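You operate a simulated robot arm through the tools that you are given. There is no shell and no other tool. Be economical: measure what you need, move in short steps, check, and stop when the job is done.

Carry out the task below with a simulated robot arm. There is one attempt and no reset: what you move stays moved.

## Task
Centre the pastry board over the drawers, roll the pastry thin and lay the folded towel on top.
Fine: in that order; the board's grip toward the window; rolling pin back where it lay before the towel goes on. Set down upright: rolling pin.

Only the result counts: the job must be done as asked and must still hold three seconds after the hand-in. Knocking over, shifting, dropping, spilling or breaking anything else fails it. Flat cloth is picked up by pressing the open fingertips on it (5 to 10 N) and closing them slowly along it; thin cloth reads only 2 to 8 mm in the jaws.

## Robot
A 6-joint arm with a two-finger parallel gripper, fixed in place. Base frame: the origin is at the foot of the arm, x ahead of it, y to its left, z up; the work surface is at about z = 910. Readings come in mm, degrees, newtons and seconds.
With the tool pointing down near the work surface it reaches from about 480 to 880 mm from the base axis. Its first joint turns from -115.0 to 115.0 degrees. Payload 4.2 kg.
Tool frame: the origin (TCP) lies between the finger pads and is the grasp point; the fingertips stand 23 mm ahead of it; z points along the fingers, y is the line along which they close. The gripper opens to 94 mm. The fingers are 38 mm wide and 10 mm thick; the gripper's body (54 by 96 mm) begins 39 mm behind the TCP.
Orientation is that of the tool frame in the base frame, as a unit quaternion [w, x, y, z]. With the fingers straight down and closing along the base's y, the tool's x points along the base's -x, its y along +y and its z along -z.

## Interface
- The arm moves only by the tool servo_tool. Its arguments are lists of equal length, an entry for each row: "slide": the shift along the base's x, y, z in units of 150 mm (1.0 is 150 mm), a list of three; "angular": the turn, a rotation vector about the base's x, y, z in units of 60 degrees (1.0 is 60 degrees), a list of three. In form: {"slide": [[tx, ty, tz], ...], "angular": [[wx, wy, wz], ...]}. A call has 1 to 8 rows; each row is the pose to reach, as a shift and turn from the pose commanded when the call began. "grip" is the closure in counts, from 0 (fully open) to 255 (shut), set as the call begins (left out, the last holds). A call with a number of a shift or a turn outside -1 to 1 is refused whole. A row lasts 0.2 s, in which the tool goes at most 50 mm and 8.6 degrees; a call with a longer step from one row to the next is refused whole, and so is a gripper value outside its range. A pose out of reach is approached as far as the arm can. The call stops where the force on the tool passes 90 N (or 10 N more than at its start, if that is more) or the arm is blocked; 0.2 s more then pass. Each finger travels about 108 mm/s and halts on what it meets, pressing with about 30 N; the grip force reading is that of the motor and also rises with nothing between the fingers. The clock runs only during rows and for 0.2 s after the last one: add rows that repeat a pose to give the fingers time. It gives the time, the measured TCP pose, the force on the tool (base axes), the opening and the grip force at its end, in the units of the frame above (readings bear some noise), with the torque about the TCP (base axes, N m) and any sound that the robot's microphone picked up.
- Cameras (640 x 400 px; columns grow to the right, rows downward): "scene" is fixed at [49.1, 650, 1664.7]; the picture's right is [-0.88, -0.47, 0.00], its down [-0.32, 0.60, -0.73] and it looks along [0.34, -0.65, -0.68] (base axes); focal length 343 px, centre (320, 200). "wrist" rides on the gripper at [86, 16, -75] in the tool frame; the picture's right is [-0.18, 0.98, 0.00], its down [-0.58, -0.11, -0.81] and it looks along [-0.79, -0.15, 0.59] (tool axes); focal length 243 px, centre (320, 200). There is no depth. A picture from a camera that has moved, and an enlarged one, comes with that camera's place and axes in the base frame and with its lens.
- grab_frame(camera): a new picture of that camera. No time passes.
- slide_trunk(by): slides the trunk up (or, below 0, down) by that many mm; the arm rides with it, the base frame stays. It gives what a move gives, with no picture.
- enlarge(camera, box): a new picture of the part [left, top, right, bottom] of that camera's present view, enlarged. No time passes.
- finish_job(): hands the job in; it is judged then, once.

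Work in short steps. Places have to be worked out from the pictures, the camera data and where the tool is seen: move nearer, look again, correct. Check each grasp and each placing, and mend what went wrong. You have 120 turns and 64 pictures in all, those below and enlarged ones among them. Open the gripper and draw the arm clear of the work before you hand the job in, unless the task says otherwise; then end with one line.

The tools are called as a command line: name --argument value ..., lists and objects as JSON in quotes. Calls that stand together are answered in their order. servo_tool: Moves the arm, as the interface text tells. Its arguments: {"type":"object","properties":{"slide":{"type":"array","items":{"type":"array","items":{"type":"number"}}},"angular":{"type":"array","items":{"type":"array","items":{"type":"number"}}},"grip":{"type":"number"}},"required":["slide","angular"]} The other tools are called the same way: slide_trunk (by) slides the trunk up or down; grab_frame (camera) takes a picture; enlarge (camera, box) takes an enlarged picture of a part of a camera's view; finish_job () hands the job in.

At the start:

```text
t: 0.0
tcp_pos: [583.5, -148.5, 1161.5]
ee_rot: [0.0, 0.0, 1.0, 0.0]
contact_force: [0.1, -0.5, 0.0]
torque: [-0.03, -0.02, -0.01]
width: 94.2
grip_force: 0.1
trunk travel left (down, up): [-800.0, 190.0]
```

scene: 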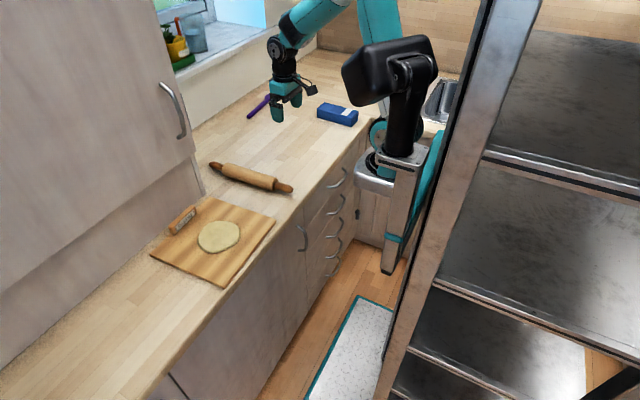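
wrist: 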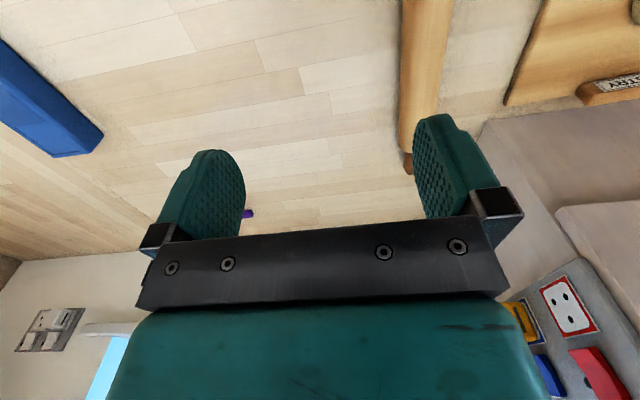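

The pictures show the board with dough on the left, the rolling pin, a blue box, and drawers under the counter edge. I'll zoom in on the details first.

enlarge --camera "scene" --box '[140, 140, 300, 290]'

enlarge --camera "scene" --box '[230, 60, 470, 280]'

enlarge --camera "scene" --box '[150, 0, 350, 125]'

```text
2.67 times, centred on (220, 215) of scene
camera zoom: at [49.1, 650.0, 1664.7], right [-0.88, -0.47, 0.0], down [-0.32, 0.6, -0.73], along [0.34, -0.65, -0.68], focal length 914 px, centre (587, 160)
```

zoom: 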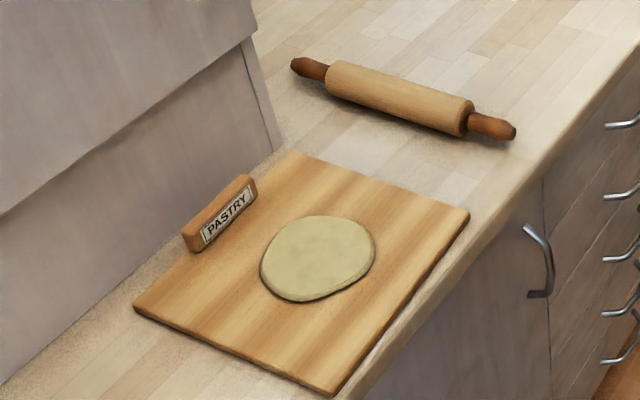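

```text
1.82 times, centred on (350, 170) of scene
camera zoom: at [49.1, 650.0, 1664.7], right [-0.88, -0.47, 0.0], down [-0.32, 0.6, -0.73], along [0.34, -0.65, -0.68], focal length 623 px, centre (266, 254)
```

zoom: 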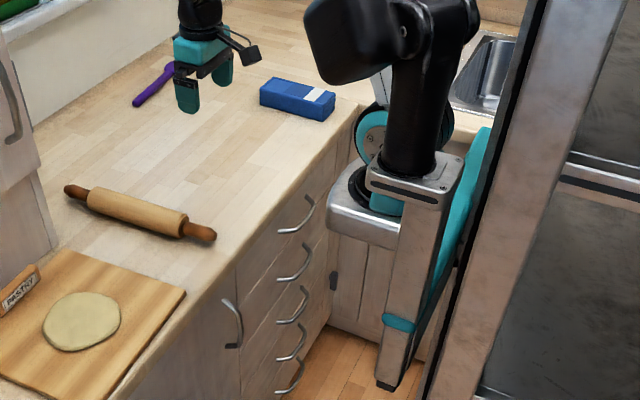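

```text
3.20 times, centred on (250, 62) of scene
camera zoom: at [49.1, 650.0, 1664.7], right [-0.88, -0.47, 0.0], down [-0.32, 0.6, -0.73], along [0.34, -0.65, -0.68], focal length 1096 px, centre (544, 640)
```

zoom: 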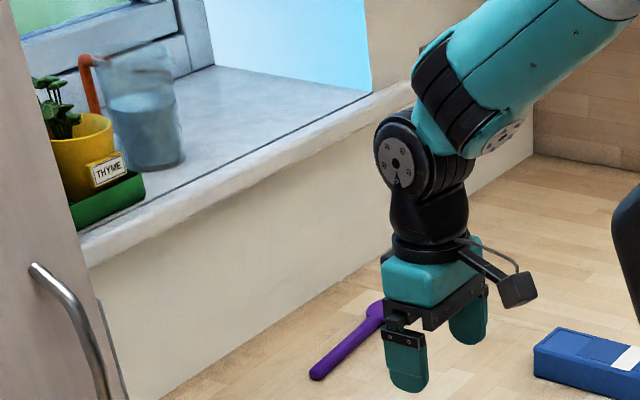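

The block labelled PASTRY is the board's grip, and it already faces the window (+x). The blue item must be the towel. I need the exact drawer width, so I'll zoom on the drawer fronts and on the blue item.

enlarge --camera "scene" --box '[285, 130, 385, 290]'

enlarge --camera "scene" --box '[240, 85, 370, 165]'

```text
2.50 times, centred on (335, 210) of scene
camera zoom: at [49.1, 650.0, 1664.7], right [-0.88, -0.47, 0.0], down [-0.32, 0.6, -0.73], along [0.34, -0.65, -0.68], focal length 856 px, centre (282, 175)
```

zoom: 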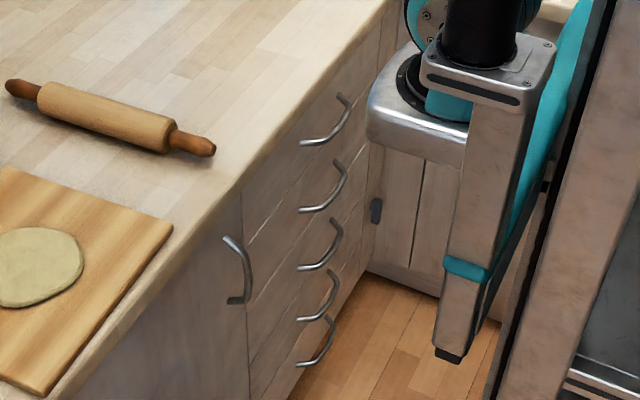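

```text
4.92 times, centred on (305, 125) of scene
camera zoom: at [49.1, 650.0, 1664.7], right [-0.88, -0.47, 0.0], down [-0.32, 0.6, -0.73], along [0.34, -0.65, -0.68], focal length 1686 px, centre (394, 569)
```

zoom: 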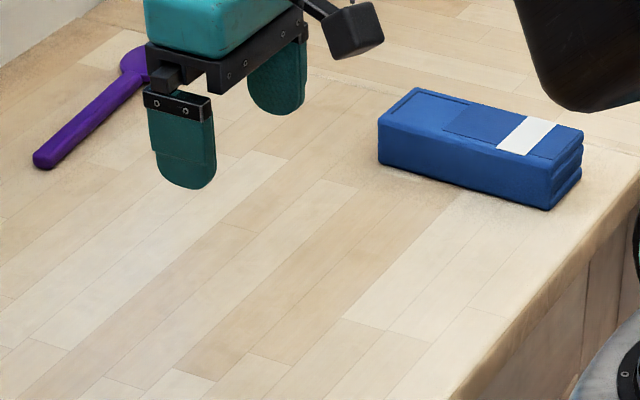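

The blue item is a folded towel in layers. I'll zoom tightly on the counter edge and the drawer seams to fix the front's x and the drawers' centre.

enlarge --camera "scene" --box '[275, 185, 323, 215]'

enlarge --camera "scene" --box '[323, 140, 387, 250]'

```text
13.33 times, centred on (299, 200) of scene
camera zoom: at [49.1, 650.0, 1664.7], right [-0.88, -0.47, 0.0], down [-0.32, 0.6, -0.73], along [0.34, -0.65, -0.68], focal length 4568 px, centre (600, 200)
```

zoom: 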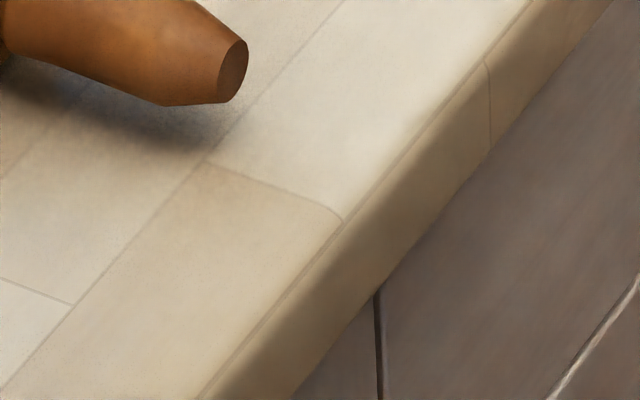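

```text
3.64 times, centred on (355, 195) of scene
camera zoom: at [49.1, 650.0, 1664.7], right [-0.88, -0.47, 0.0], down [-0.32, 0.6, -0.73], along [0.34, -0.65, -0.68], focal length 1246 px, centre (193, 218)
```

zoom: 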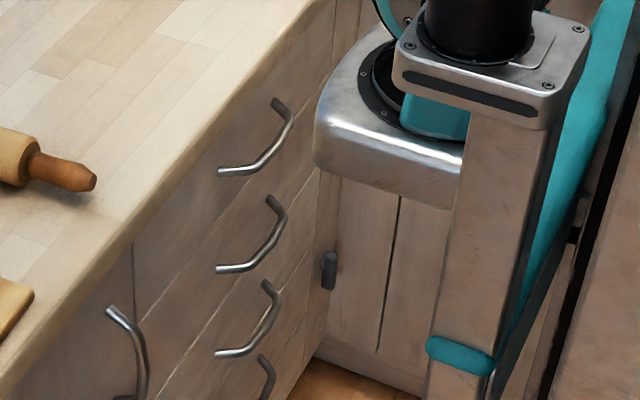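

I'll look closer at the right end of the drawer fronts.

enlarge --camera "scene" --box '[340, 125, 372, 245]'

enlarge --camera "scene" --box '[320, 175, 368, 205]'

```text
3.33 times, centred on (356, 185) of scene
camera zoom: at [49.1, 650.0, 1664.7], right [-0.88, -0.47, 0.0], down [-0.32, 0.6, -0.73], along [0.34, -0.65, -0.68], focal length 1142 px, centre (200, 250)
```

zoom: 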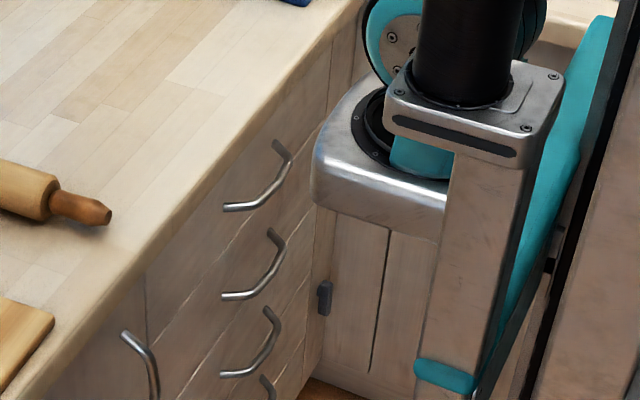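

```text
13.33 times, centred on (344, 190) of scene
camera zoom: at [49.1, 650.0, 1664.7], right [-0.88, -0.47, 0.0], down [-0.32, 0.6, -0.73], along [0.34, -0.65, -0.68], focal length 4568 px, centre (0, 333)
```

zoom: 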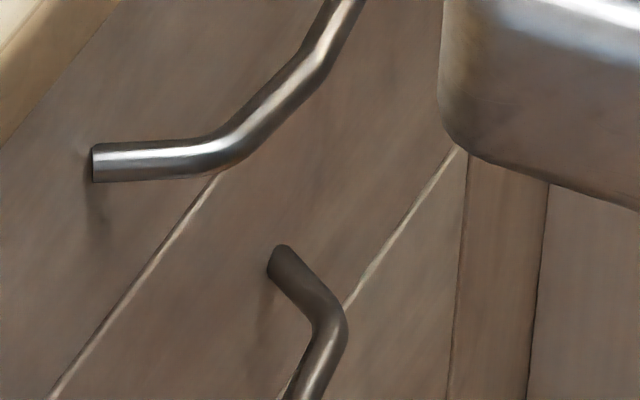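

The drawer edges are well fixed in angle, but the depth of their front plane decides the centre. The inner corner of the L-counter gives the overhang, so I'll zoom there.

enlarge --camera "scene" --box '[345, 105, 393, 135]'

```text
13.33 times, centred on (369, 120) of scene
camera zoom: at [49.1, 650.0, 1664.7], right [-0.88, -0.47, 0.0], down [-0.32, 0.6, -0.73], along [0.34, -0.65, -0.68], focal length 4568 px, centre (-333, 1267)
```

zoom: 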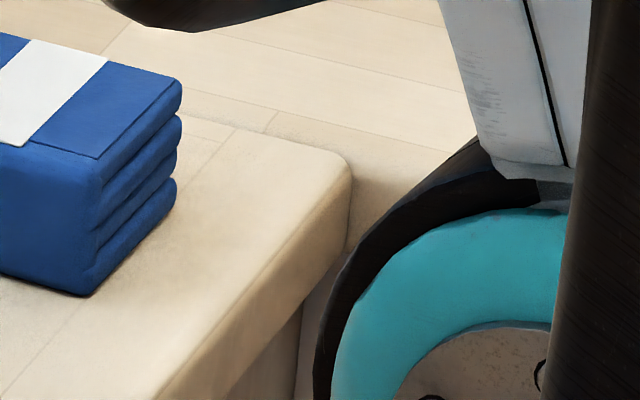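

Working: counter front at x≈480, drawer fronts at x≈494, and drawer centre at y≈-320. The pin (centre ≈(683,-45)) blocks the board's way, so it must be parked at the back first. I go nearer to see it with the wrist camera.

servo_tool --slide '[[-0.055, 0.17, -0.23], [-0.11, 0.345, -0.46], [-0.165, 0.52, -0.7], [-0.22, 0.69, -0.93], [-0.22, 0.69, -0.93]]' --angular '[[0, 0, 0], [0, 0, 0], [0, 0, 0], [0, 0, 0], [0, 0, 0]]' --grip 0

grab_frame --camera "wrist"

grab_frame --camera "scene"

```text
t: 1.2
tcp_pos: [553.2, -42.9, 1020.8]
ee_rot: [0.0, 0.001, 1.0, 0.0]
contact_force: [0.6, 0.0, -0.3]
torque: [-0.02, 0.02, 0.04]
width: 94.4
grip_force: 0.2
trunk travel left (down, up): [-800.0, 190.0]
```

```text
51 pictures are left
camera wrist: at [464.9, -27.0, 1096.6], right [0.18, 0.98, 0.0], down [0.58, -0.11, 0.81], along [0.79, -0.15, -0.59], focal length 243 px, centre (320, 200)
```

wrist: 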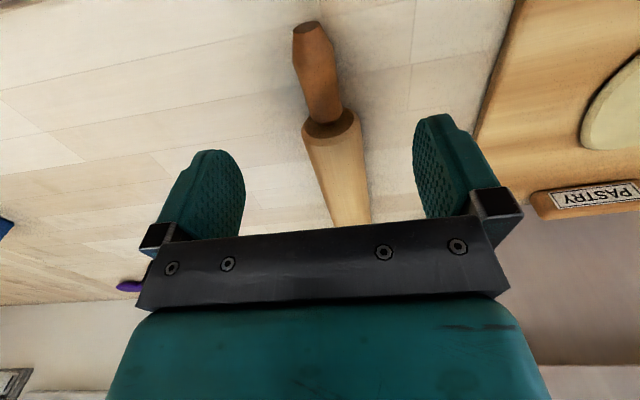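

```text
50 pictures are left
```

scene: 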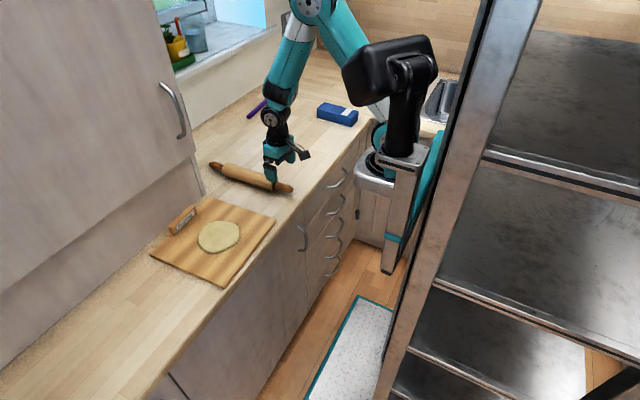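

The wrist view puts the pin's near end at (515,-44) and its axis about 3° off x, with radius ≈22. Its centre is ≈(681,-38). I move above the centre and go down with open fingers to TCP z≈944.

servo_tool --slide '[[0.28, 0.01, 0], [0.57, 0.02, 0], [0.85, 0.033, 0], [0.85, 0.033, -0.17], [0.85, 0.033, -0.34], [0.85, 0.033, -0.51], [0.85, 0.033, -0.51]]' --angular '[[0, 0, 0.02], [0, 0, 0.04], [0, 0, 0.05], [0, 0, 0.05], [0, 0, 0.05], [0, 0, 0.05], [0, 0, 0.05]]'

grab_frame --camera "wrist"

enlarge --camera "scene" --box '[190, 130, 310, 205]'

```text
t: 2.8
tcp_pos: [683.7, -37.8, 946.6]
ee_rot: [0.0, -0.026, 1.0, 0.0]
contact_force: [0.1, 0.0, -0.1]
torque: [0.0, 0.0, 0.03]
width: 94.3
grip_force: 0.1
trunk travel left (down, up): [-800.0, 190.0]
```

```text
49 pictures are left
camera wrist: at [594.6, -26.6, 1020.7], right [0.13, 0.99, 0.0], down [0.59, -0.08, 0.81], along [0.8, -0.11, -0.59], focal length 243 px, centre (320, 200)
```

wrist: 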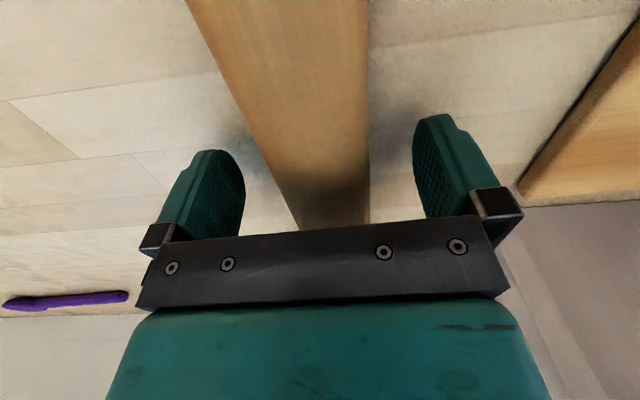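

```text
5.33 times, centred on (250, 168) of scene
camera zoom: at [49.1, 650.0, 1664.7], right [-0.88, -0.47, 0.0], down [-0.32, 0.6, -0.73], along [0.34, -0.65, -0.68], focal length 1827 px, centre (693, 373)
```

zoom: 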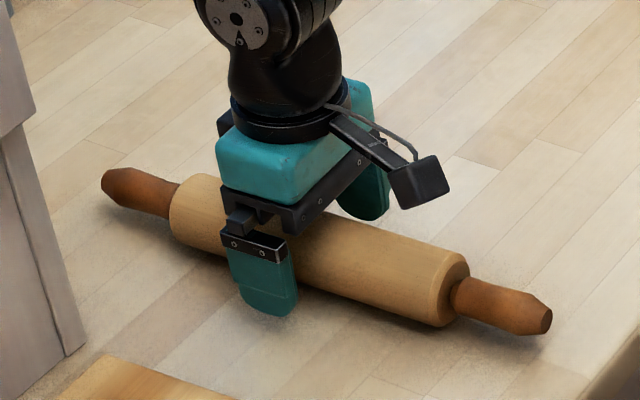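

The fingers straddle the roller's middle with the yaw aligned. I close the gripper.

servo_tool --slide '[[0, 0, 0], [0, 0, 0], [0, 0, 0], [0, 0, 0]]' --angular '[[0, 0, 0], [0, 0, 0], [0, 0, 0], [0, 0, 0]]' --grip 255

```text
t: 3.8
tcp_pos: [682.9, -39.8, 946.9]
ee_rot: [0.0, -0.026, 1.0, 0.0]
contact_force: [-0.1, -0.4, -0.1]
torque: [0.01, -0.05, -0.12]
width: 47.3
grip_force: 29.9
trunk travel left (down, up): [-800.0, 190.0]
```

Good grip on the roller (47 mm). I lift it and carry it toward the back, turning it to lie along y.

servo_tool --slide '[[0, 0, 0.21], [0, 0, 0.42], [0.1, -0.1, 0.42], [0.2, -0.22, 0.42], [0.3, -0.34, 0.42], [0.4, -0.46, 0.42], [0.5, -0.58, 0.42], [0.6, -0.7, 0.42]]' --angular '[[0, 0, 0], [0, 0, 0], [0, 0, -0.14], [0, 0, -0.28], [0, 0, -0.42], [0, 0, -0.56], [0, 0, -0.7], [0, 0, -0.84]]'

```text
t: 5.6
tcp_pos: [771.0, -144.1, 1009.3]
ee_rot: [-0.001, 0.404, 0.915, 0.0]
contact_force: [-0.6, -0.2, 0.5]
torque: [-0.02, 0.01, -0.02]
width: 0.0
grip_force: 30.0
trunk travel left (down, up): [-800.0, 190.0]
```

The opening reads 0, so the pin has slipped out. I look before doing anything else.

grab_frame --camera "scene"

enlarge --camera "scene" --box '[190, 90, 310, 205]'

```text
47 pictures are left
```

scene: 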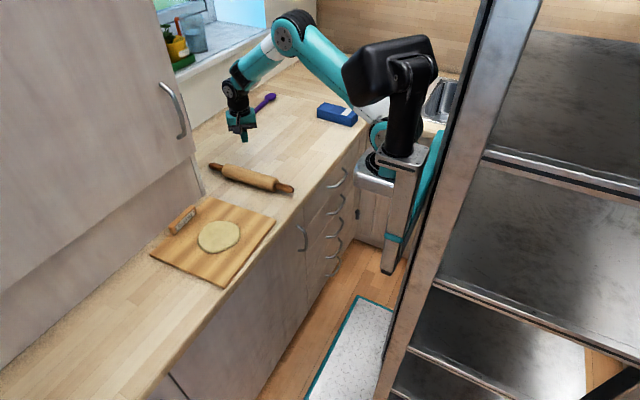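

```text
3.48 times, centred on (250, 148) of scene
camera zoom: at [49.1, 650.0, 1664.7], right [-0.88, -0.47, 0.0], down [-0.32, 0.6, -0.73], along [0.34, -0.65, -0.68], focal length 1192 px, centre (564, 383)
```

zoom: 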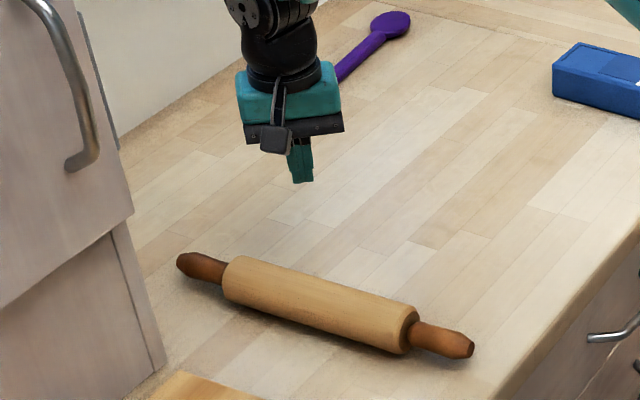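

The pin stayed in its place: it slipped out because I gripped it too high. I go back with open fingers and grip it at its axis, TCP z≈935.

servo_tool --slide '[[-0.1, 0.12, 0], [-0.2, 0.24, 0], [-0.3, 0.36, 0], [-0.4, 0.48, 0], [-0.5, 0.6, 0], [-0.6, 0.7, 0], [-0.6, 0.7, 0]]' --angular '[[0, 0, 0.14], [0, 0, 0.28], [0, 0, 0.42], [0, 0, 0.56], [0, 0, 0.7], [0, 0, 0.84], [0, 0, 0.84]]' --grip 0

servo_tool --slide '[[0, 0, -0.15], [0, 0, -0.3], [0, 0, -0.42], [0, 0, -0.5], [0, 0, -0.5]]' --angular '[[0, 0, 0], [0, 0, 0], [0, 0, 0], [0, 0, 0], [0, 0, 0]]'

grab_frame --camera "wrist"

```text
t: 7.2
tcp_pos: [677.4, -40.2, 1006.5]
ee_rot: [0.0, -0.027, 1.0, 0.0]
contact_force: [0.4, 0.6, -0.8]
torque: [-0.03, -0.01, 0.0]
width: 94.0
grip_force: 0.0
trunk travel left (down, up): [-800.0, 190.0]
```

```text
t: 8.4
tcp_pos: [678.8, -39.5, 933.1]
ee_rot: [0.0, -0.026, 1.0, 0.0]
contact_force: [-2.7, 0.5, 20.3]
torque: [-0.29, 0.43, 0.03]
width: 93.9
grip_force: 0.1
trunk travel left (down, up): [-800.0, 190.0]
```

```text
45 pictures are left
camera wrist: at [589.9, -27.3, 1007.9], right [0.13, 0.99, 0.0], down [0.58, -0.08, 0.81], along [0.8, -0.11, -0.59], focal length 243 px, centre (320, 200)
```

wrist: 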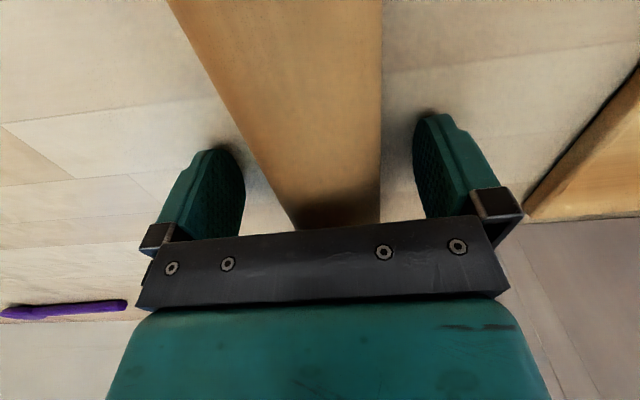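

The fingertips are just touching the counter (20 N). I lift 2 mm, close, then test-lift slowly.

servo_tool --slide '[[0, 0, 0.015], [0, 0, 0.015], [0, 0, 0.015], [0, 0, 0.015], [0, 0, 0.015]]' --angular '[[0, 0, 0], [0, 0, 0], [0, 0, 0], [0, 0, 0], [0, 0, 0]]' --grip 255

servo_tool --slide '[[0, 0, 0.02], [0, 0, 0.05], [0, 0, 0.08], [0, 0, 0.08]]' --angular '[[0, 0, 0], [0, 0, 0], [0, 0, 0], [0, 0, 0]]'

```text
t: 9.6
tcp_pos: [678.6, -39.1, 935.0]
ee_rot: [0.0, -0.026, 1.0, 0.0]
contact_force: [1.1, -0.1, 0.2]
torque: [0.0, 0.02, 0.01]
width: 47.5
grip_force: 29.8
trunk travel left (down, up): [-800.0, 190.0]
```

```text
t: 10.6
tcp_pos: [679.6, -38.6, 946.6]
ee_rot: [0.0, -0.026, 1.0, 0.001]
contact_force: [0.1, 0.5, -4.2]
torque: [0.0, 0.0, -0.05]
width: 47.4
grip_force: 30.1
trunk travel left (down, up): [-800.0, 190.0]
```

Held: the pin weighs about 4 N at 47 mm width. The return pose is (678.6, -39.1, 935). I lift it and turn gently.

servo_tool --slide '[[0, 0, 0.13], [0, 0, 0.27], [0, 0, 0.4], [0.1, -0.12, 0.4], [0.2, -0.24, 0.4], [0.3, -0.36, 0.4], [0.4, -0.48, 0.4], [0.4, -0.48, 0.4]]' --angular '[[0, 0, 0], [0, 0, 0], [0, 0, 0], [0, 0, -0.13], [0, 0, -0.26], [0, 0, -0.39], [0, 0, -0.52], [0, 0, -0.52]]'

```text
t: 12.4
tcp_pos: [738.8, -113.2, 1007.0]
ee_rot: [0.0, 0.245, 0.97, 0.0]
contact_force: [-0.6, -0.1, -3.8]
torque: [0.0, -0.02, 0.0]
width: 47.7
grip_force: 29.8
trunk travel left (down, up): [-800.0, 190.0]
```

Still held. I continue the turn and move to the parking spot at the back, x≈812, y≈-150.

servo_tool --slide '[[0.07, -0.04, 0], [0.14, -0.08, 0], [0.21, -0.12, 0], [0.28, -0.16, 0], [0.35, -0.2, 0], [0.42, -0.24, 0], [0.48, -0.24, 0], [0.48, -0.24, 0]]' --angular '[[0, 0, -0.13], [0, 0, -0.26], [0, 0, -0.39], [0, 0, -0.52], [0, 0, -0.65], [0, 0, -0.78], [0, 0, -0.91], [0, 0, -1.0]]'

grab_frame --camera "scene"

```text
t: 14.2
tcp_pos: [809.5, -149.1, 1006.0]
ee_rot: [-0.001, 0.697, 0.717, -0.001]
contact_force: [-0.2, -0.3, -4.4]
torque: [-0.03, 0.02, -0.02]
width: 47.5
grip_force: 29.9
trunk travel left (down, up): [-800.0, 190.0]
```

```text
44 pictures are left
```

scene: 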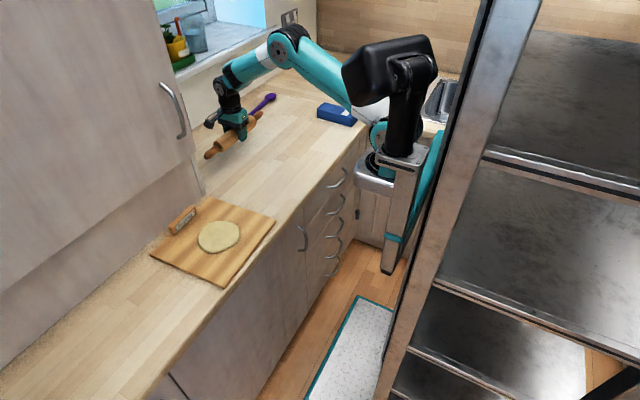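

The pin is held level along y with a clear spot below. I lower it to TCP z≈935.

servo_tool --slide '[[0.02, 0, -0.15], [0.02, 0, -0.3], [0.02, 0, -0.4], [0.02, 0, -0.44], [0.02, 0, -0.468], [0.02, 0, -0.468]]' --angular '[[0, 0, -0.028], [0, 0, -0.028], [0, 0, -0.028], [0, 0, -0.028], [0, 0, -0.028], [0, 0, -0.028]]'

```text
t: 15.6
tcp_pos: [811.8, -148.2, 937.3]
ee_rot: [0.0, 0.707, 0.708, 0.0]
contact_force: [-0.1, -0.9, -3.5]
torque: [-0.01, -0.02, 0.0]
width: 47.8
grip_force: 29.9
trunk travel left (down, up): [-800.0, 190.0]
```

Still hanging 1–2 mm up, so I lower a little more and open.

servo_tool --slide '[[0, 0, -0.01], [0, 0, -0.016], [0, 0, -0.016]]' --angular '[[0, 0, 0], [0, 0, 0], [0, 0, 0]]'

servo_tool --slide '[[0, 0, 0], [0, 0, 0], [0, 0, 0], [0, 0, 0.2], [0, 0, 0.45], [0, 0, 0.7]]' --angular '[[0, 0, 0], [0, 0, 0], [0, 0, 0], [0, 0, 0], [0, 0, 0], [0, 0, 0]]' --grip 0

grab_frame --camera "scene"

```text
t: 16.4
tcp_pos: [812.6, -148.1, 934.2]
ee_rot: [0.0, 0.706, 0.708, 0.0]
contact_force: [-0.4, 0.3, -0.3]
torque: [0.38, 0.06, 0.13]
width: 47.7
grip_force: 30.6
trunk travel left (down, up): [-800.0, 190.0]
```

```text
t: 17.8
tcp_pos: [813.5, -149.6, 1038.9]
ee_rot: [-0.001, 0.706, 0.708, -0.001]
contact_force: [0.1, 0.2, 0.5]
torque: [0.02, 0.04, -0.01]
width: 94.2
grip_force: 0.0
trunk travel left (down, up): [-800.0, 190.0]
```

```text
43 pictures are left
```

scene: 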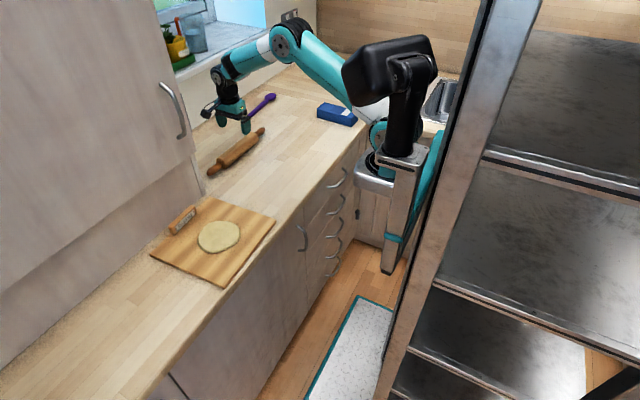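

The pin is parked securely. Now I go round to the left of the board, whose left edge is at y≈350 with centre ≈(609,222). From there I'll push it with the two open fingers along -y.

servo_tool --slide '[[-0.25, 0.2, 0], [-0.5, 0.4, 0], [-0.75, 0.6, 0], [-1, 0.8, 0], [-1, 1, 0]]' --angular '[[0, 0, 0], [0, 0, 0], [0, 0, 0], [0, 0, 0], [0, 0, 0]]'

servo_tool --slide '[[-0.08, 0.25, 0], [-0.17, 0.5, 0], [-0.25, 0.75, 0], [-0.33, 1, 0]]' --angular '[[0, 0, 0], [0, 0, 0], [0, 0, 0], [0, 0, 0]]'

servo_tool --slide '[[0, 0.3, 0], [0, 0.6, 0], [0, 0.8, 0], [0, 1, 0]]' --angular '[[0, 0, 0], [0, 0, 0], [0, 0, 0], [0, 0, 0]]'

servo_tool --slide '[[0, 0.25, 0], [0, 0.5, 0], [0, 0.66, 0], [0, 0.66, 0]]' --angular '[[0, 0, 0], [0, 0, 0], [0, 0, 0], [0, 0, 0]]'

grab_frame --camera "wrist"

grab_frame --camera "scene"

```text
t: 19.0
tcp_pos: [662.9, 1.9, 1040.0]
ee_rot: [0.001, 0.708, 0.706, 0.0]
contact_force: [-0.3, -0.8, 0.4]
torque: [0.04, -0.01, 0.0]
width: 94.0
grip_force: 0.0
trunk travel left (down, up): [-800.0, 190.0]
```

```text
t: 20.0
tcp_pos: [613.3, 151.5, 1038.3]
ee_rot: [-0.001, 0.707, 0.707, 0.0]
contact_force: [-0.2, -0.6, 1.2]
torque: [0.03, 0.0, 0.03]
width: 93.7
grip_force: 0.0
trunk travel left (down, up): [-800.0, 190.0]
```

```text
t: 21.0
tcp_pos: [615.0, 302.9, 1039.0]
ee_rot: [0.0, 0.706, 0.708, -0.001]
contact_force: [-1.0, 0.1, 0.3]
torque: [0.04, 0.0, -0.03]
width: 93.9
grip_force: 0.2
trunk travel left (down, up): [-800.0, 190.0]
```

```text
t: 22.0
tcp_pos: [615.0, 400.7, 1040.1]
ee_rot: [-0.001, 0.706, 0.708, -0.001]
contact_force: [-0.9, 0.7, 0.8]
torque: [0.03, 0.01, -0.02]
width: 93.8
grip_force: 0.0
trunk travel left (down, up): [-800.0, 190.0]
```

```text
42 pictures are left
camera wrist: at [629.9, 487.1, 1116.4], right [0.98, -0.18, 0.0], down [-0.11, -0.58, 0.81], along [-0.15, -0.79, -0.59], focal length 243 px, centre (320, 200)
```

wrist: 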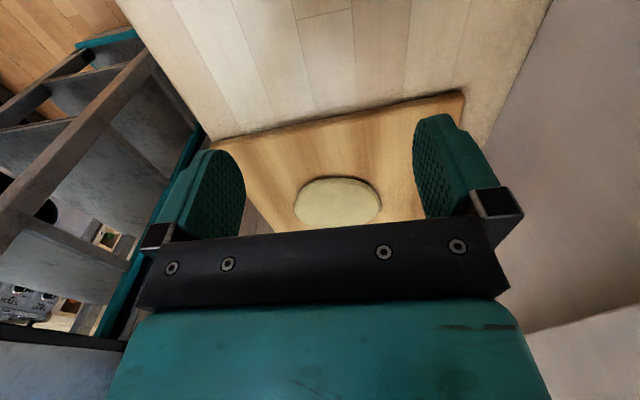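

```text
41 pictures are left
```

scene: 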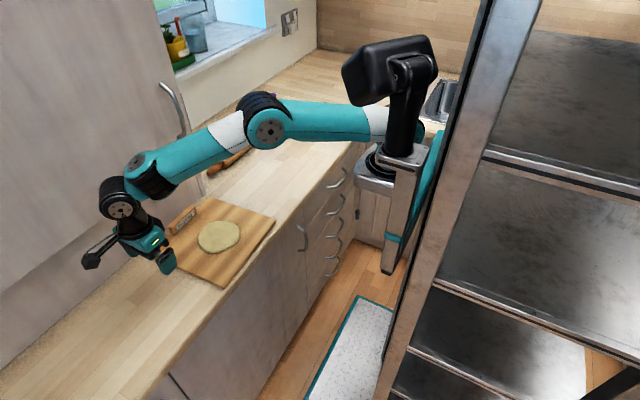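

The board's left edge is at y≈352–359, and the fingers at y≈400 are clear of it. I go down to tips about 2 mm above the counter.

servo_tool --slide '[[0, 0, -0.25], [0, 0, -0.5], [0, 0, -0.62], [0, 0, -0.685], [0, 0, -0.685]]' --angular '[[0, 0, 0], [0, 0, 0], [0, 0, 0], [0, 0, 0], [0, 0, 0]]'

servo_tool --slide '[[0, -0.06, 0], [0, -0.12, 0], [0, -0.18, 0], [0, -0.24, 0], [0, -0.24, 0]]' --angular '[[0, 0, 0], [0, 0, 0], [0, 0, 0], [0, 0, 0], [0, 0, 0]]'

grab_frame --camera "wrist"

```text
t: 23.2
tcp_pos: [613.9, 401.3, 935.8]
ee_rot: [0.0, 0.707, 0.708, 0.0]
contact_force: [0.1, -0.7, 0.0]
torque: [0.0, -0.04, -0.02]
width: 93.8
grip_force: 0.2
trunk travel left (down, up): [-800.0, 190.0]
```

```text
t: 24.4
tcp_pos: [615.0, 364.8, 937.4]
ee_rot: [0.0, 0.707, 0.707, 0.0]
contact_force: [0.3, 2.4, 0.3]
torque: [0.04, -0.05, 0.11]
width: 94.0
grip_force: 0.2
trunk travel left (down, up): [-800.0, 190.0]
```

```text
40 pictures are left
camera wrist: at [629.6, 451.2, 1011.9], right [0.98, -0.18, 0.0], down [-0.11, -0.58, 0.81], along [-0.15, -0.79, -0.59], focal length 243 px, centre (320, 200)
```

wrist: 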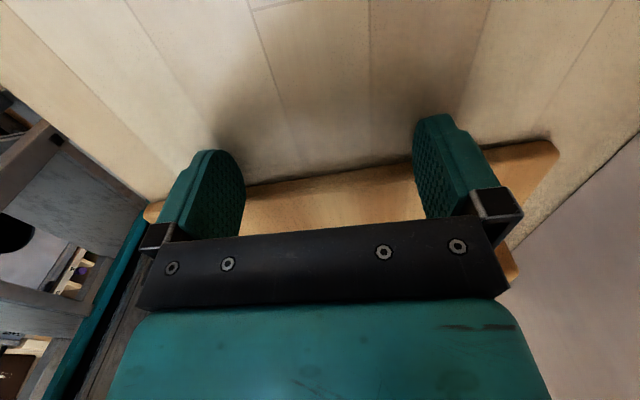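

First contact is at 2.4 N. I push gently in 15 mm rows, then check that the board follows squarely.

servo_tool --slide '[[0, -0.05, 0], [0, -0.1, 0], [0, -0.2, 0], [0, -0.3, 0], [0, -0.4, 0], [0, -0.5, 0], [0, -0.57, 0], [0, -0.6, 0]]' --angular '[[0, 0, 0], [0, 0, 0], [0, 0, 0], [0, 0, 0], [0, 0, 0], [0, 0, 0], [0, 0, 0], [0, 0, 0]]'

grab_frame --camera "scene"

```text
t: 26.2
tcp_pos: [615.0, 274.3, 937.2]
ee_rot: [0.0, 0.706, 0.708, 0.0]
contact_force: [-0.2, 2.0, 0.7]
torque: [0.03, 0.01, -0.01]
width: 93.8
grip_force: 0.1
trunk travel left (down, up): [-800.0, 190.0]
```

```text
39 pictures are left
```

scene: 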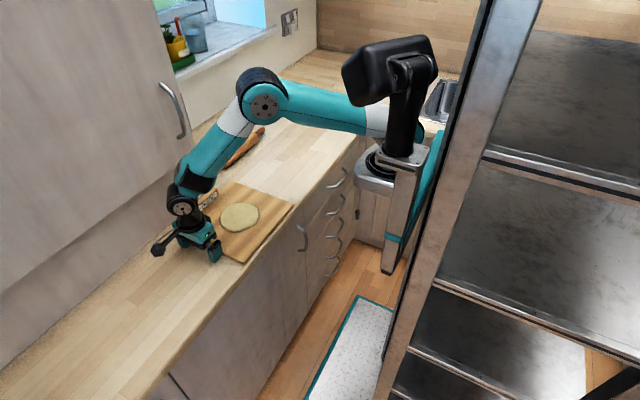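

The board follows squarely with the dough in place. I continue pushing.

servo_tool --slide '[[0, -0.08, 0], [0, -0.2, 0], [0, -0.33, 0], [0, -0.47, 0], [0, -0.6, 0], [0, -0.73, 0], [0, -0.86, 0], [0, -0.95, 0]]' --angular '[[0, 0, 0], [0, 0, 0], [0, 0, 0], [0, 0, 0], [0, 0, 0], [0, 0, 0], [0, 0, 0], [0, 0, 0]]'

servo_tool --slide '[[0, -0.08, 0], [0, -0.2, 0], [0, -0.33, 0], [0, -0.47, 0], [0, -0.6, 0], [0, -0.73, 0], [0, -0.86, 0], [0, -0.95, 0]]' --angular '[[0, 0, 0], [0, 0, 0], [0, 0, 0], [0, 0, 0], [0, 0, 0], [0, 0, 0], [0, 0, 0], [0, 0, 0]]'

grab_frame --camera "scene"

```text
t: 28.0
tcp_pos: [613.5, 131.7, 937.0]
ee_rot: [0.0, 0.706, 0.708, 0.0]
contact_force: [0.1, 0.6, 0.0]
torque: [-0.02, 0.04, -0.02]
width: 93.9
grip_force: 0.0
trunk travel left (down, up): [-800.0, 190.0]
```

```text
t: 29.8
tcp_pos: [615.6, -10.3, 937.8]
ee_rot: [-0.001, 0.707, 0.708, -0.001]
contact_force: [-0.2, 0.5, 0.4]
torque: [-0.01, 0.04, -0.04]
width: 94.2
grip_force: 0.1
trunk travel left (down, up): [-800.0, 190.0]
```

```text
38 pictures are left
```

scene: 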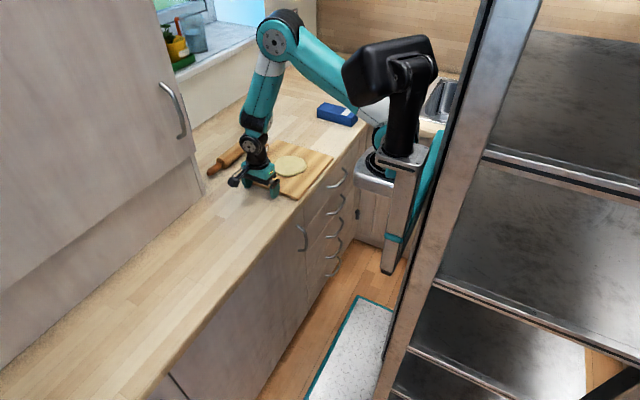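

Going well. I push on more slowly, then measure before the last stretch.

servo_tool --slide '[[0, -0.06, 0], [0, -0.14, 0], [0, -0.24, 0], [0, -0.36, 0], [0, -0.48, 0], [0, -0.6, 0], [0, -0.7, 0], [0, -0.76, 0]]' --angular '[[0, 0, 0], [0, 0, 0], [0, 0, 0], [0, 0, 0], [0, 0, 0], [0, 0, 0], [0, 0, 0], [0, 0, 0]]'

enlarge --camera "scene" --box '[230, 90, 390, 190]'

```text
t: 31.6
tcp_pos: [614.0, -124.9, 938.1]
ee_rot: [0.0, 0.707, 0.708, 0.0]
contact_force: [0.4, 0.1, 0.7]
torque: [-0.01, 0.01, 0.01]
width: 94.2
grip_force: 0.1
trunk travel left (down, up): [-800.0, 190.0]
```

```text
4.00 times, centred on (310, 140) of scene
camera zoom: at [49.1, 650.0, 1664.7], right [-0.88, -0.47, 0.0], down [-0.32, 0.6, -0.73], along [0.34, -0.65, -0.68], focal length 1370 px, centre (360, 440)
```

zoom: 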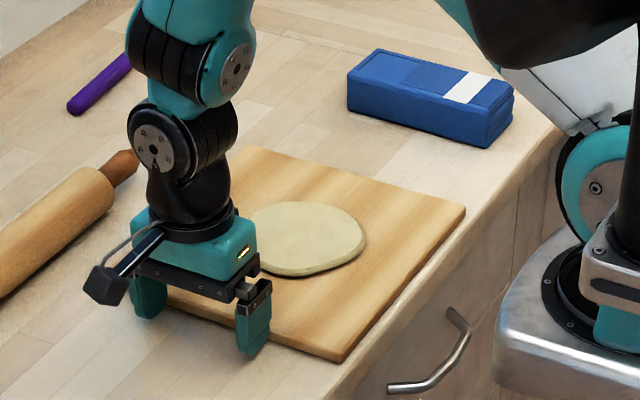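

The board now spans y≈-385..-140, with its centre at about -264. The target is -320, so I push a further 55 mm slowly.

servo_tool --slide '[[0, -0.05, 0], [0, -0.1, 0], [0, -0.16, 0], [0, -0.22, 0], [0, -0.28, 0], [0, -0.33, 0], [0, -0.365, 0], [0, -0.365, 0]]' --angular '[[0, 0, 0], [0, 0, 0], [0, 0, 0], [0, 0, 0], [0, 0, 0], [0, 0, 0], [0, 0, 0], [0, 0, 0]]'

servo_tool --slide '[[0, 0.1, 0], [0, 0.2, 0.1], [0, 0.3, 0.35], [0, 0.5, 0.6], [0, 0.8, 0.7]]' --angular '[[0, 0, 0], [0, 0, 0], [0, 0, 0], [0, 0, 0], [0, 0, 0]]'

enlarge --camera "scene" --box '[230, 90, 390, 190]'

grab_frame --camera "wrist"

```text
t: 33.4
tcp_pos: [611.5, -179.1, 937.4]
ee_rot: [0.0, 0.705, 0.709, 0.0]
contact_force: [0.1, 0.7, 0.7]
torque: [0.01, -0.02, 0.09]
width: 94.1
grip_force: 0.2
trunk travel left (down, up): [-800.0, 190.0]
```

```text
t: 34.6
tcp_pos: [613.8, -60.3, 1044.9]
ee_rot: [0.001, 0.707, 0.707, 0.0]
contact_force: [0.8, 0.2, 0.0]
torque: [-0.01, 0.02, 0.02]
width: 94.2
grip_force: 0.0
trunk travel left (down, up): [-800.0, 190.0]
```

```text
4.00 times, centred on (310, 140) of scene
camera zoom: at [49.1, 650.0, 1664.7], right [-0.88, -0.47, 0.0], down [-0.32, 0.6, -0.73], along [0.34, -0.65, -0.68], focal length 1370 px, centre (360, 440)
```

zoom: 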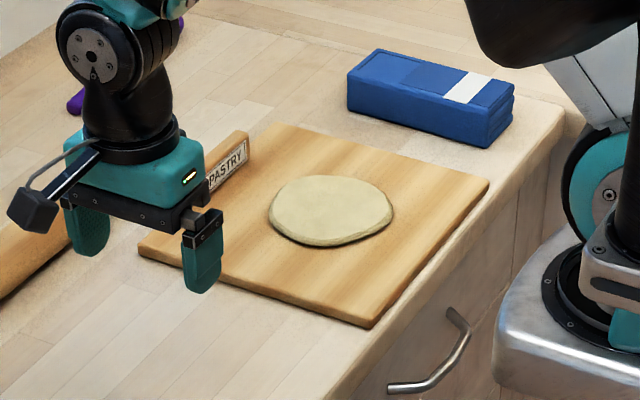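

```text
35 pictures are left
camera wrist: at [629.3, 27.2, 1120.8], right [0.98, -0.18, 0.0], down [-0.11, -0.58, 0.81], along [-0.15, -0.79, -0.59], focal length 243 px, centre (320, 200)
```

wrist: 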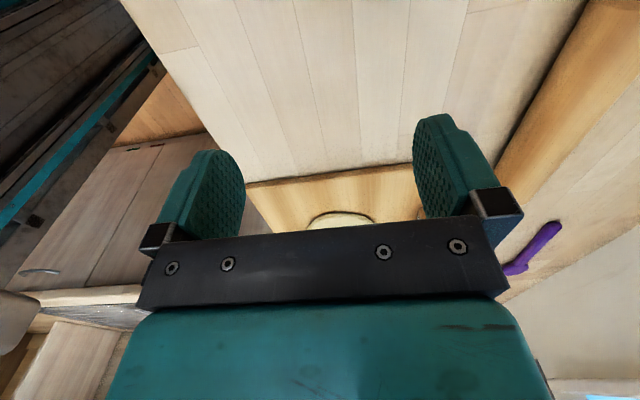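

The board's centre measures (606,-316), square, with the grip at the window side, so it is centred. The dough is ≈(591,-314), about 115 mm across. Now I fetch the pin, gripping it slightly above its axis (TCP z≈941) so the fingertips stay off the dough.

servo_tool --slide '[[0.25, -0.1, 0], [0.5, -0.2, 0], [0.75, -0.3, 0], [1, -0.4, 0]]' --angular '[[0, 0, 0], [0, 0, 0], [0, 0, 0], [0, 0, 0]]'

servo_tool --slide '[[0.16, -0.09, 0], [0.325, -0.19, 0], [0.325, -0.19, -0.25], [0.325, -0.19, -0.5], [0.325, -0.19, -0.685], [0.325, -0.19, -0.685]]' --angular '[[0, 0, 0], [0, 0, 0], [0, 0, 0], [0, 0, 0], [0, 0, 0], [0, 0, 0]]'

grab_frame --camera "wrist"

```text
t: 35.6
tcp_pos: [763.9, -117.5, 1045.8]
ee_rot: [0.0, 0.706, 0.708, 0.0]
contact_force: [-0.7, -0.4, 0.3]
torque: [0.0, 0.01, 0.01]
width: 93.8
grip_force: 0.0
trunk travel left (down, up): [-800.0, 190.0]
```

```text
t: 37.0
tcp_pos: [813.0, -147.9, 939.9]
ee_rot: [0.001, 0.707, 0.707, 0.001]
contact_force: [0.3, 0.2, -0.5]
torque: [0.03, 0.0, -0.01]
width: 93.8
grip_force: 0.0
trunk travel left (down, up): [-800.0, 190.0]
```

```text
34 pictures are left
camera wrist: at [827.3, -61.0, 1014.5], right [0.98, -0.18, 0.0], down [-0.11, -0.58, 0.81], along [-0.15, -0.79, -0.59], focal length 243 px, centre (320, 200)
```

wrist: 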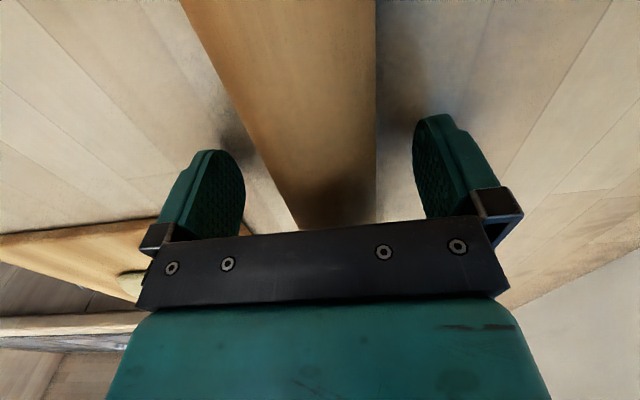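

The pin is centred between the fingers. I close and test-lift.

servo_tool --slide '[[0, 0, 0], [0, 0, 0], [0, 0, 0], [0, 0, 0]]' --angular '[[0, 0, 0], [0, 0, 0], [0, 0, 0], [0, 0, 0]]' --grip 255

servo_tool --slide '[[0, 0, 0.02], [0, 0, 0.04], [0, 0, 0.06], [0, 0, 0.06]]' --angular '[[0, 0, 0], [0, 0, 0], [0, 0, 0], [0, 0, 0]]'

```text
t: 38.0
tcp_pos: [812.8, -148.4, 941.5]
ee_rot: [0.0, 0.707, 0.707, 0.0]
contact_force: [1.2, -0.3, 1.7]
torque: [-0.01, -0.01, 0.07]
width: 48.0
grip_force: 29.9
trunk travel left (down, up): [-800.0, 190.0]
```

```text
t: 39.0
tcp_pos: [812.7, -147.7, 949.0]
ee_rot: [0.0, 0.707, 0.707, 0.0]
contact_force: [-0.4, 0.5, -3.6]
torque: [-0.01, -0.01, 0.0]
width: 47.8
grip_force: 29.8
trunk travel left (down, up): [-800.0, 190.0]
```

Held at +6.5 mm above the axis. I lift clear and carry it over the dough.

servo_tool --slide '[[0, 0, 0.16], [0, 0, 0.32], [0, 0, 0.48], [-0.14, -0.14, 0.48], [-0.28, -0.28, 0.48], [-0.42, -0.42, 0.48], [-0.56, -0.56, 0.48], [-0.7, -0.7, 0.48]]' --angular '[[0, 0, 0], [0, 0, 0], [0, 0, 0], [0, 0, 0], [0, 0, 0], [0, 0, 0], [0, 0, 0], [0, 0, 0]]'

servo_tool --slide '[[-0.14, -0.08, 0], [-0.28, -0.16, 0], [-0.42, -0.24, 0], [-0.56, -0.32, 0], [-0.7, -0.4, 0], [-0.78, -0.405, 0], [-0.78, -0.405, 0]]' --angular '[[0, 0, 0], [0, 0, 0], [0, 0, 0], [0, 0, 0], [0, 0, 0], [0, 0, 0], [0, 0, 0]]'

enlarge --camera "scene" --box '[230, 80, 390, 190]'

grab_frame --camera "wrist"

```text
t: 40.8
tcp_pos: [708.4, -252.8, 1017.8]
ee_rot: [0.0, 0.706, 0.708, 0.0]
contact_force: [0.8, 0.7, -3.5]
torque: [0.0, 0.0, -0.01]
width: 47.9
grip_force: 29.9
trunk travel left (down, up): [-800.0, 190.0]
```

```text
t: 42.4
tcp_pos: [589.5, -312.4, 1020.1]
ee_rot: [-0.001, 0.707, 0.708, 0.0]
contact_force: [0.2, -0.5, -4.0]
torque: [-0.01, 0.04, -0.02]
width: 47.8
grip_force: 30.4
trunk travel left (down, up): [-800.0, 190.0]
```

```text
3.64 times, centred on (310, 135) of scene
camera zoom: at [49.1, 650.0, 1664.7], right [-0.88, -0.47, 0.0], down [-0.32, 0.6, -0.73], along [0.34, -0.65, -0.68], focal length 1246 px, centre (356, 436)
```

zoom: 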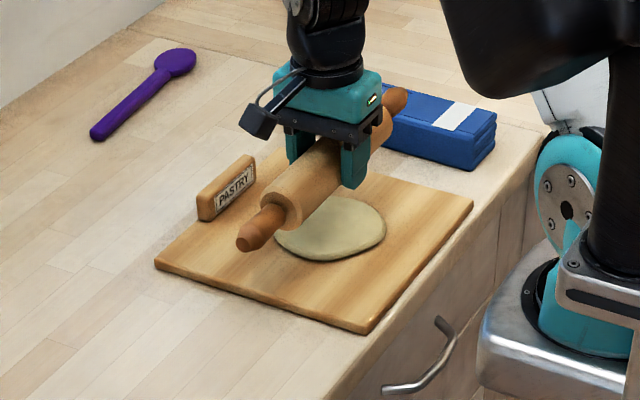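

```text
32 pictures are left
camera wrist: at [605.0, -226.5, 1094.9], right [0.98, -0.18, 0.0], down [-0.11, -0.58, 0.81], along [-0.15, -0.79, -0.59], focal length 243 px, centre (320, 200)
```

wrist: 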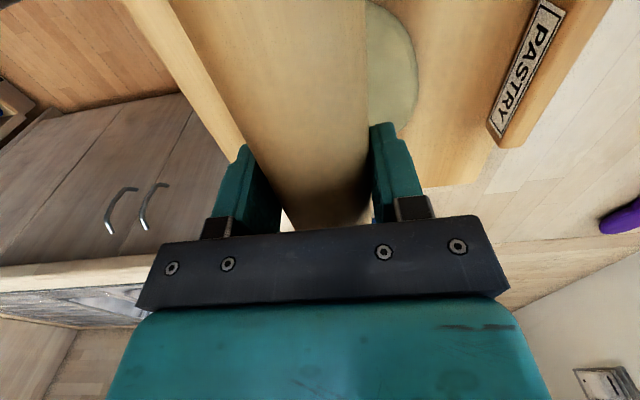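

The pin is over the dough. I lower in small steps to feel the dough's top.

servo_tool --slide '[[0, 0, -0.12], [0, 0, -0.24], [0, 0, -0.3], [0, 0, -0.32], [0, 0, -0.34], [0, 0, -0.34]]' --angular '[[0, 0, 0], [0, 0, 0], [0, 0, 0], [0, 0, 0], [0, 0, 0], [0, 0, 0]]'

servo_tool --slide '[[0, 0, -0.007], [0, 0, -0.013], [0, 0, -0.02], [0, 0, -0.02]]' --angular '[[0, 0, 0], [0, 0, 0], [0, 0, 0], [0, 0, 0]]'

```text
t: 43.8
tcp_pos: [590.7, -313.4, 969.2]
ee_rot: [0.0, 0.706, 0.708, 0.0]
contact_force: [-0.2, -0.2, -2.8]
torque: [-0.03, 0.0, -0.05]
width: 47.8
grip_force: 29.6
trunk travel left (down, up): [-800.0, 190.0]
```

```text
t: 44.8
tcp_pos: [592.0, -314.0, 966.5]
ee_rot: [0.0, 0.706, 0.708, 0.0]
contact_force: [0.8, -0.1, -3.7]
torque: [0.02, 0.02, -0.02]
width: 47.7
grip_force: 30.4
trunk travel left (down, up): [-800.0, 190.0]
```

No contact yet, so I continue down.

servo_tool --slide '[[0, 0, -0.01], [0, 0, -0.02], [0, 0, -0.02]]' --angular '[[0, 0, 0], [0, 0, 0], [0, 0, 0]]'

servo_tool --slide '[[0, 0, -0.01], [0, 0, -0.02], [0, 0, -0.02]]' --angular '[[0, 0, 0], [0, 0, 0], [0, 0, 0]]'

```text
t: 45.6
tcp_pos: [591.7, -314.6, 964.1]
ee_rot: [0.0, 0.706, 0.708, -0.001]
contact_force: [0.1, 0.8, -3.4]
torque: [-0.01, 0.0, -0.02]
width: 47.7
grip_force: 29.9
trunk travel left (down, up): [-800.0, 190.0]
```

```text
t: 46.4
tcp_pos: [591.2, -313.0, 959.8]
ee_rot: [0.0, 0.706, 0.708, 0.0]
contact_force: [0.2, 0.7, -2.9]
torque: [-0.04, 0.01, 0.03]
width: 47.9
grip_force: 29.9
trunk travel left (down, up): [-800.0, 190.0]
```

Still free. I continue in 2–3 mm steps.

servo_tool --slide '[[0, 0, -0.01], [0, 0, -0.015], [0, 0, -0.015]]' --angular '[[0, 0, 0], [0, 0, 0], [0, 0, 0]]'

enlarge --camera "scene" --box '[270, 95, 350, 165]'

```text
t: 47.2
tcp_pos: [590.3, -313.1, 957.1]
ee_rot: [0.0, 0.707, 0.707, 0.001]
contact_force: [0.5, 0.1, -4.0]
torque: [0.03, -0.04, -0.01]
width: 48.0
grip_force: 29.7
trunk travel left (down, up): [-800.0, 190.0]
```

```text
5.71 times, centred on (310, 130) of scene
camera zoom: at [49.1, 650.0, 1664.7], right [-0.88, -0.47, 0.0], down [-0.32, 0.6, -0.73], along [0.34, -0.65, -0.68], focal length 1958 px, centre (377, 600)
```

zoom: 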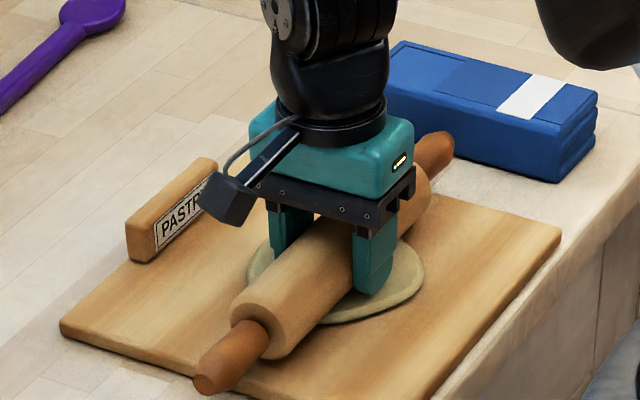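

Very close to the dough. I keep feeling downwards.

servo_tool --slide '[[0, 0, -0.007], [0, 0, -0.013], [0, 0, -0.013]]' --angular '[[0, 0, 0], [0, 0, 0], [0, 0, 0]]'

servo_tool --slide '[[0, 0, -0.007], [0, 0, -0.013], [0, 0, -0.013]]' --angular '[[0, 0, 0], [0, 0, 0], [0, 0, 0]]'

```text
t: 48.0
tcp_pos: [591.8, -314.3, 955.8]
ee_rot: [0.0, 0.707, 0.708, 0.0]
contact_force: [-0.5, -0.6, -3.7]
torque: [0.0, 0.03, 0.03]
width: 47.9
grip_force: 30.1
trunk travel left (down, up): [-800.0, 190.0]
```

```text
t: 48.8
tcp_pos: [592.4, -313.6, 954.1]
ee_rot: [0.0, 0.707, 0.708, 0.0]
contact_force: [-0.5, -0.2, -4.9]
torque: [0.0, 0.02, 0.0]
width: 47.8
grip_force: 30.1
trunk travel left (down, up): [-800.0, 190.0]
```

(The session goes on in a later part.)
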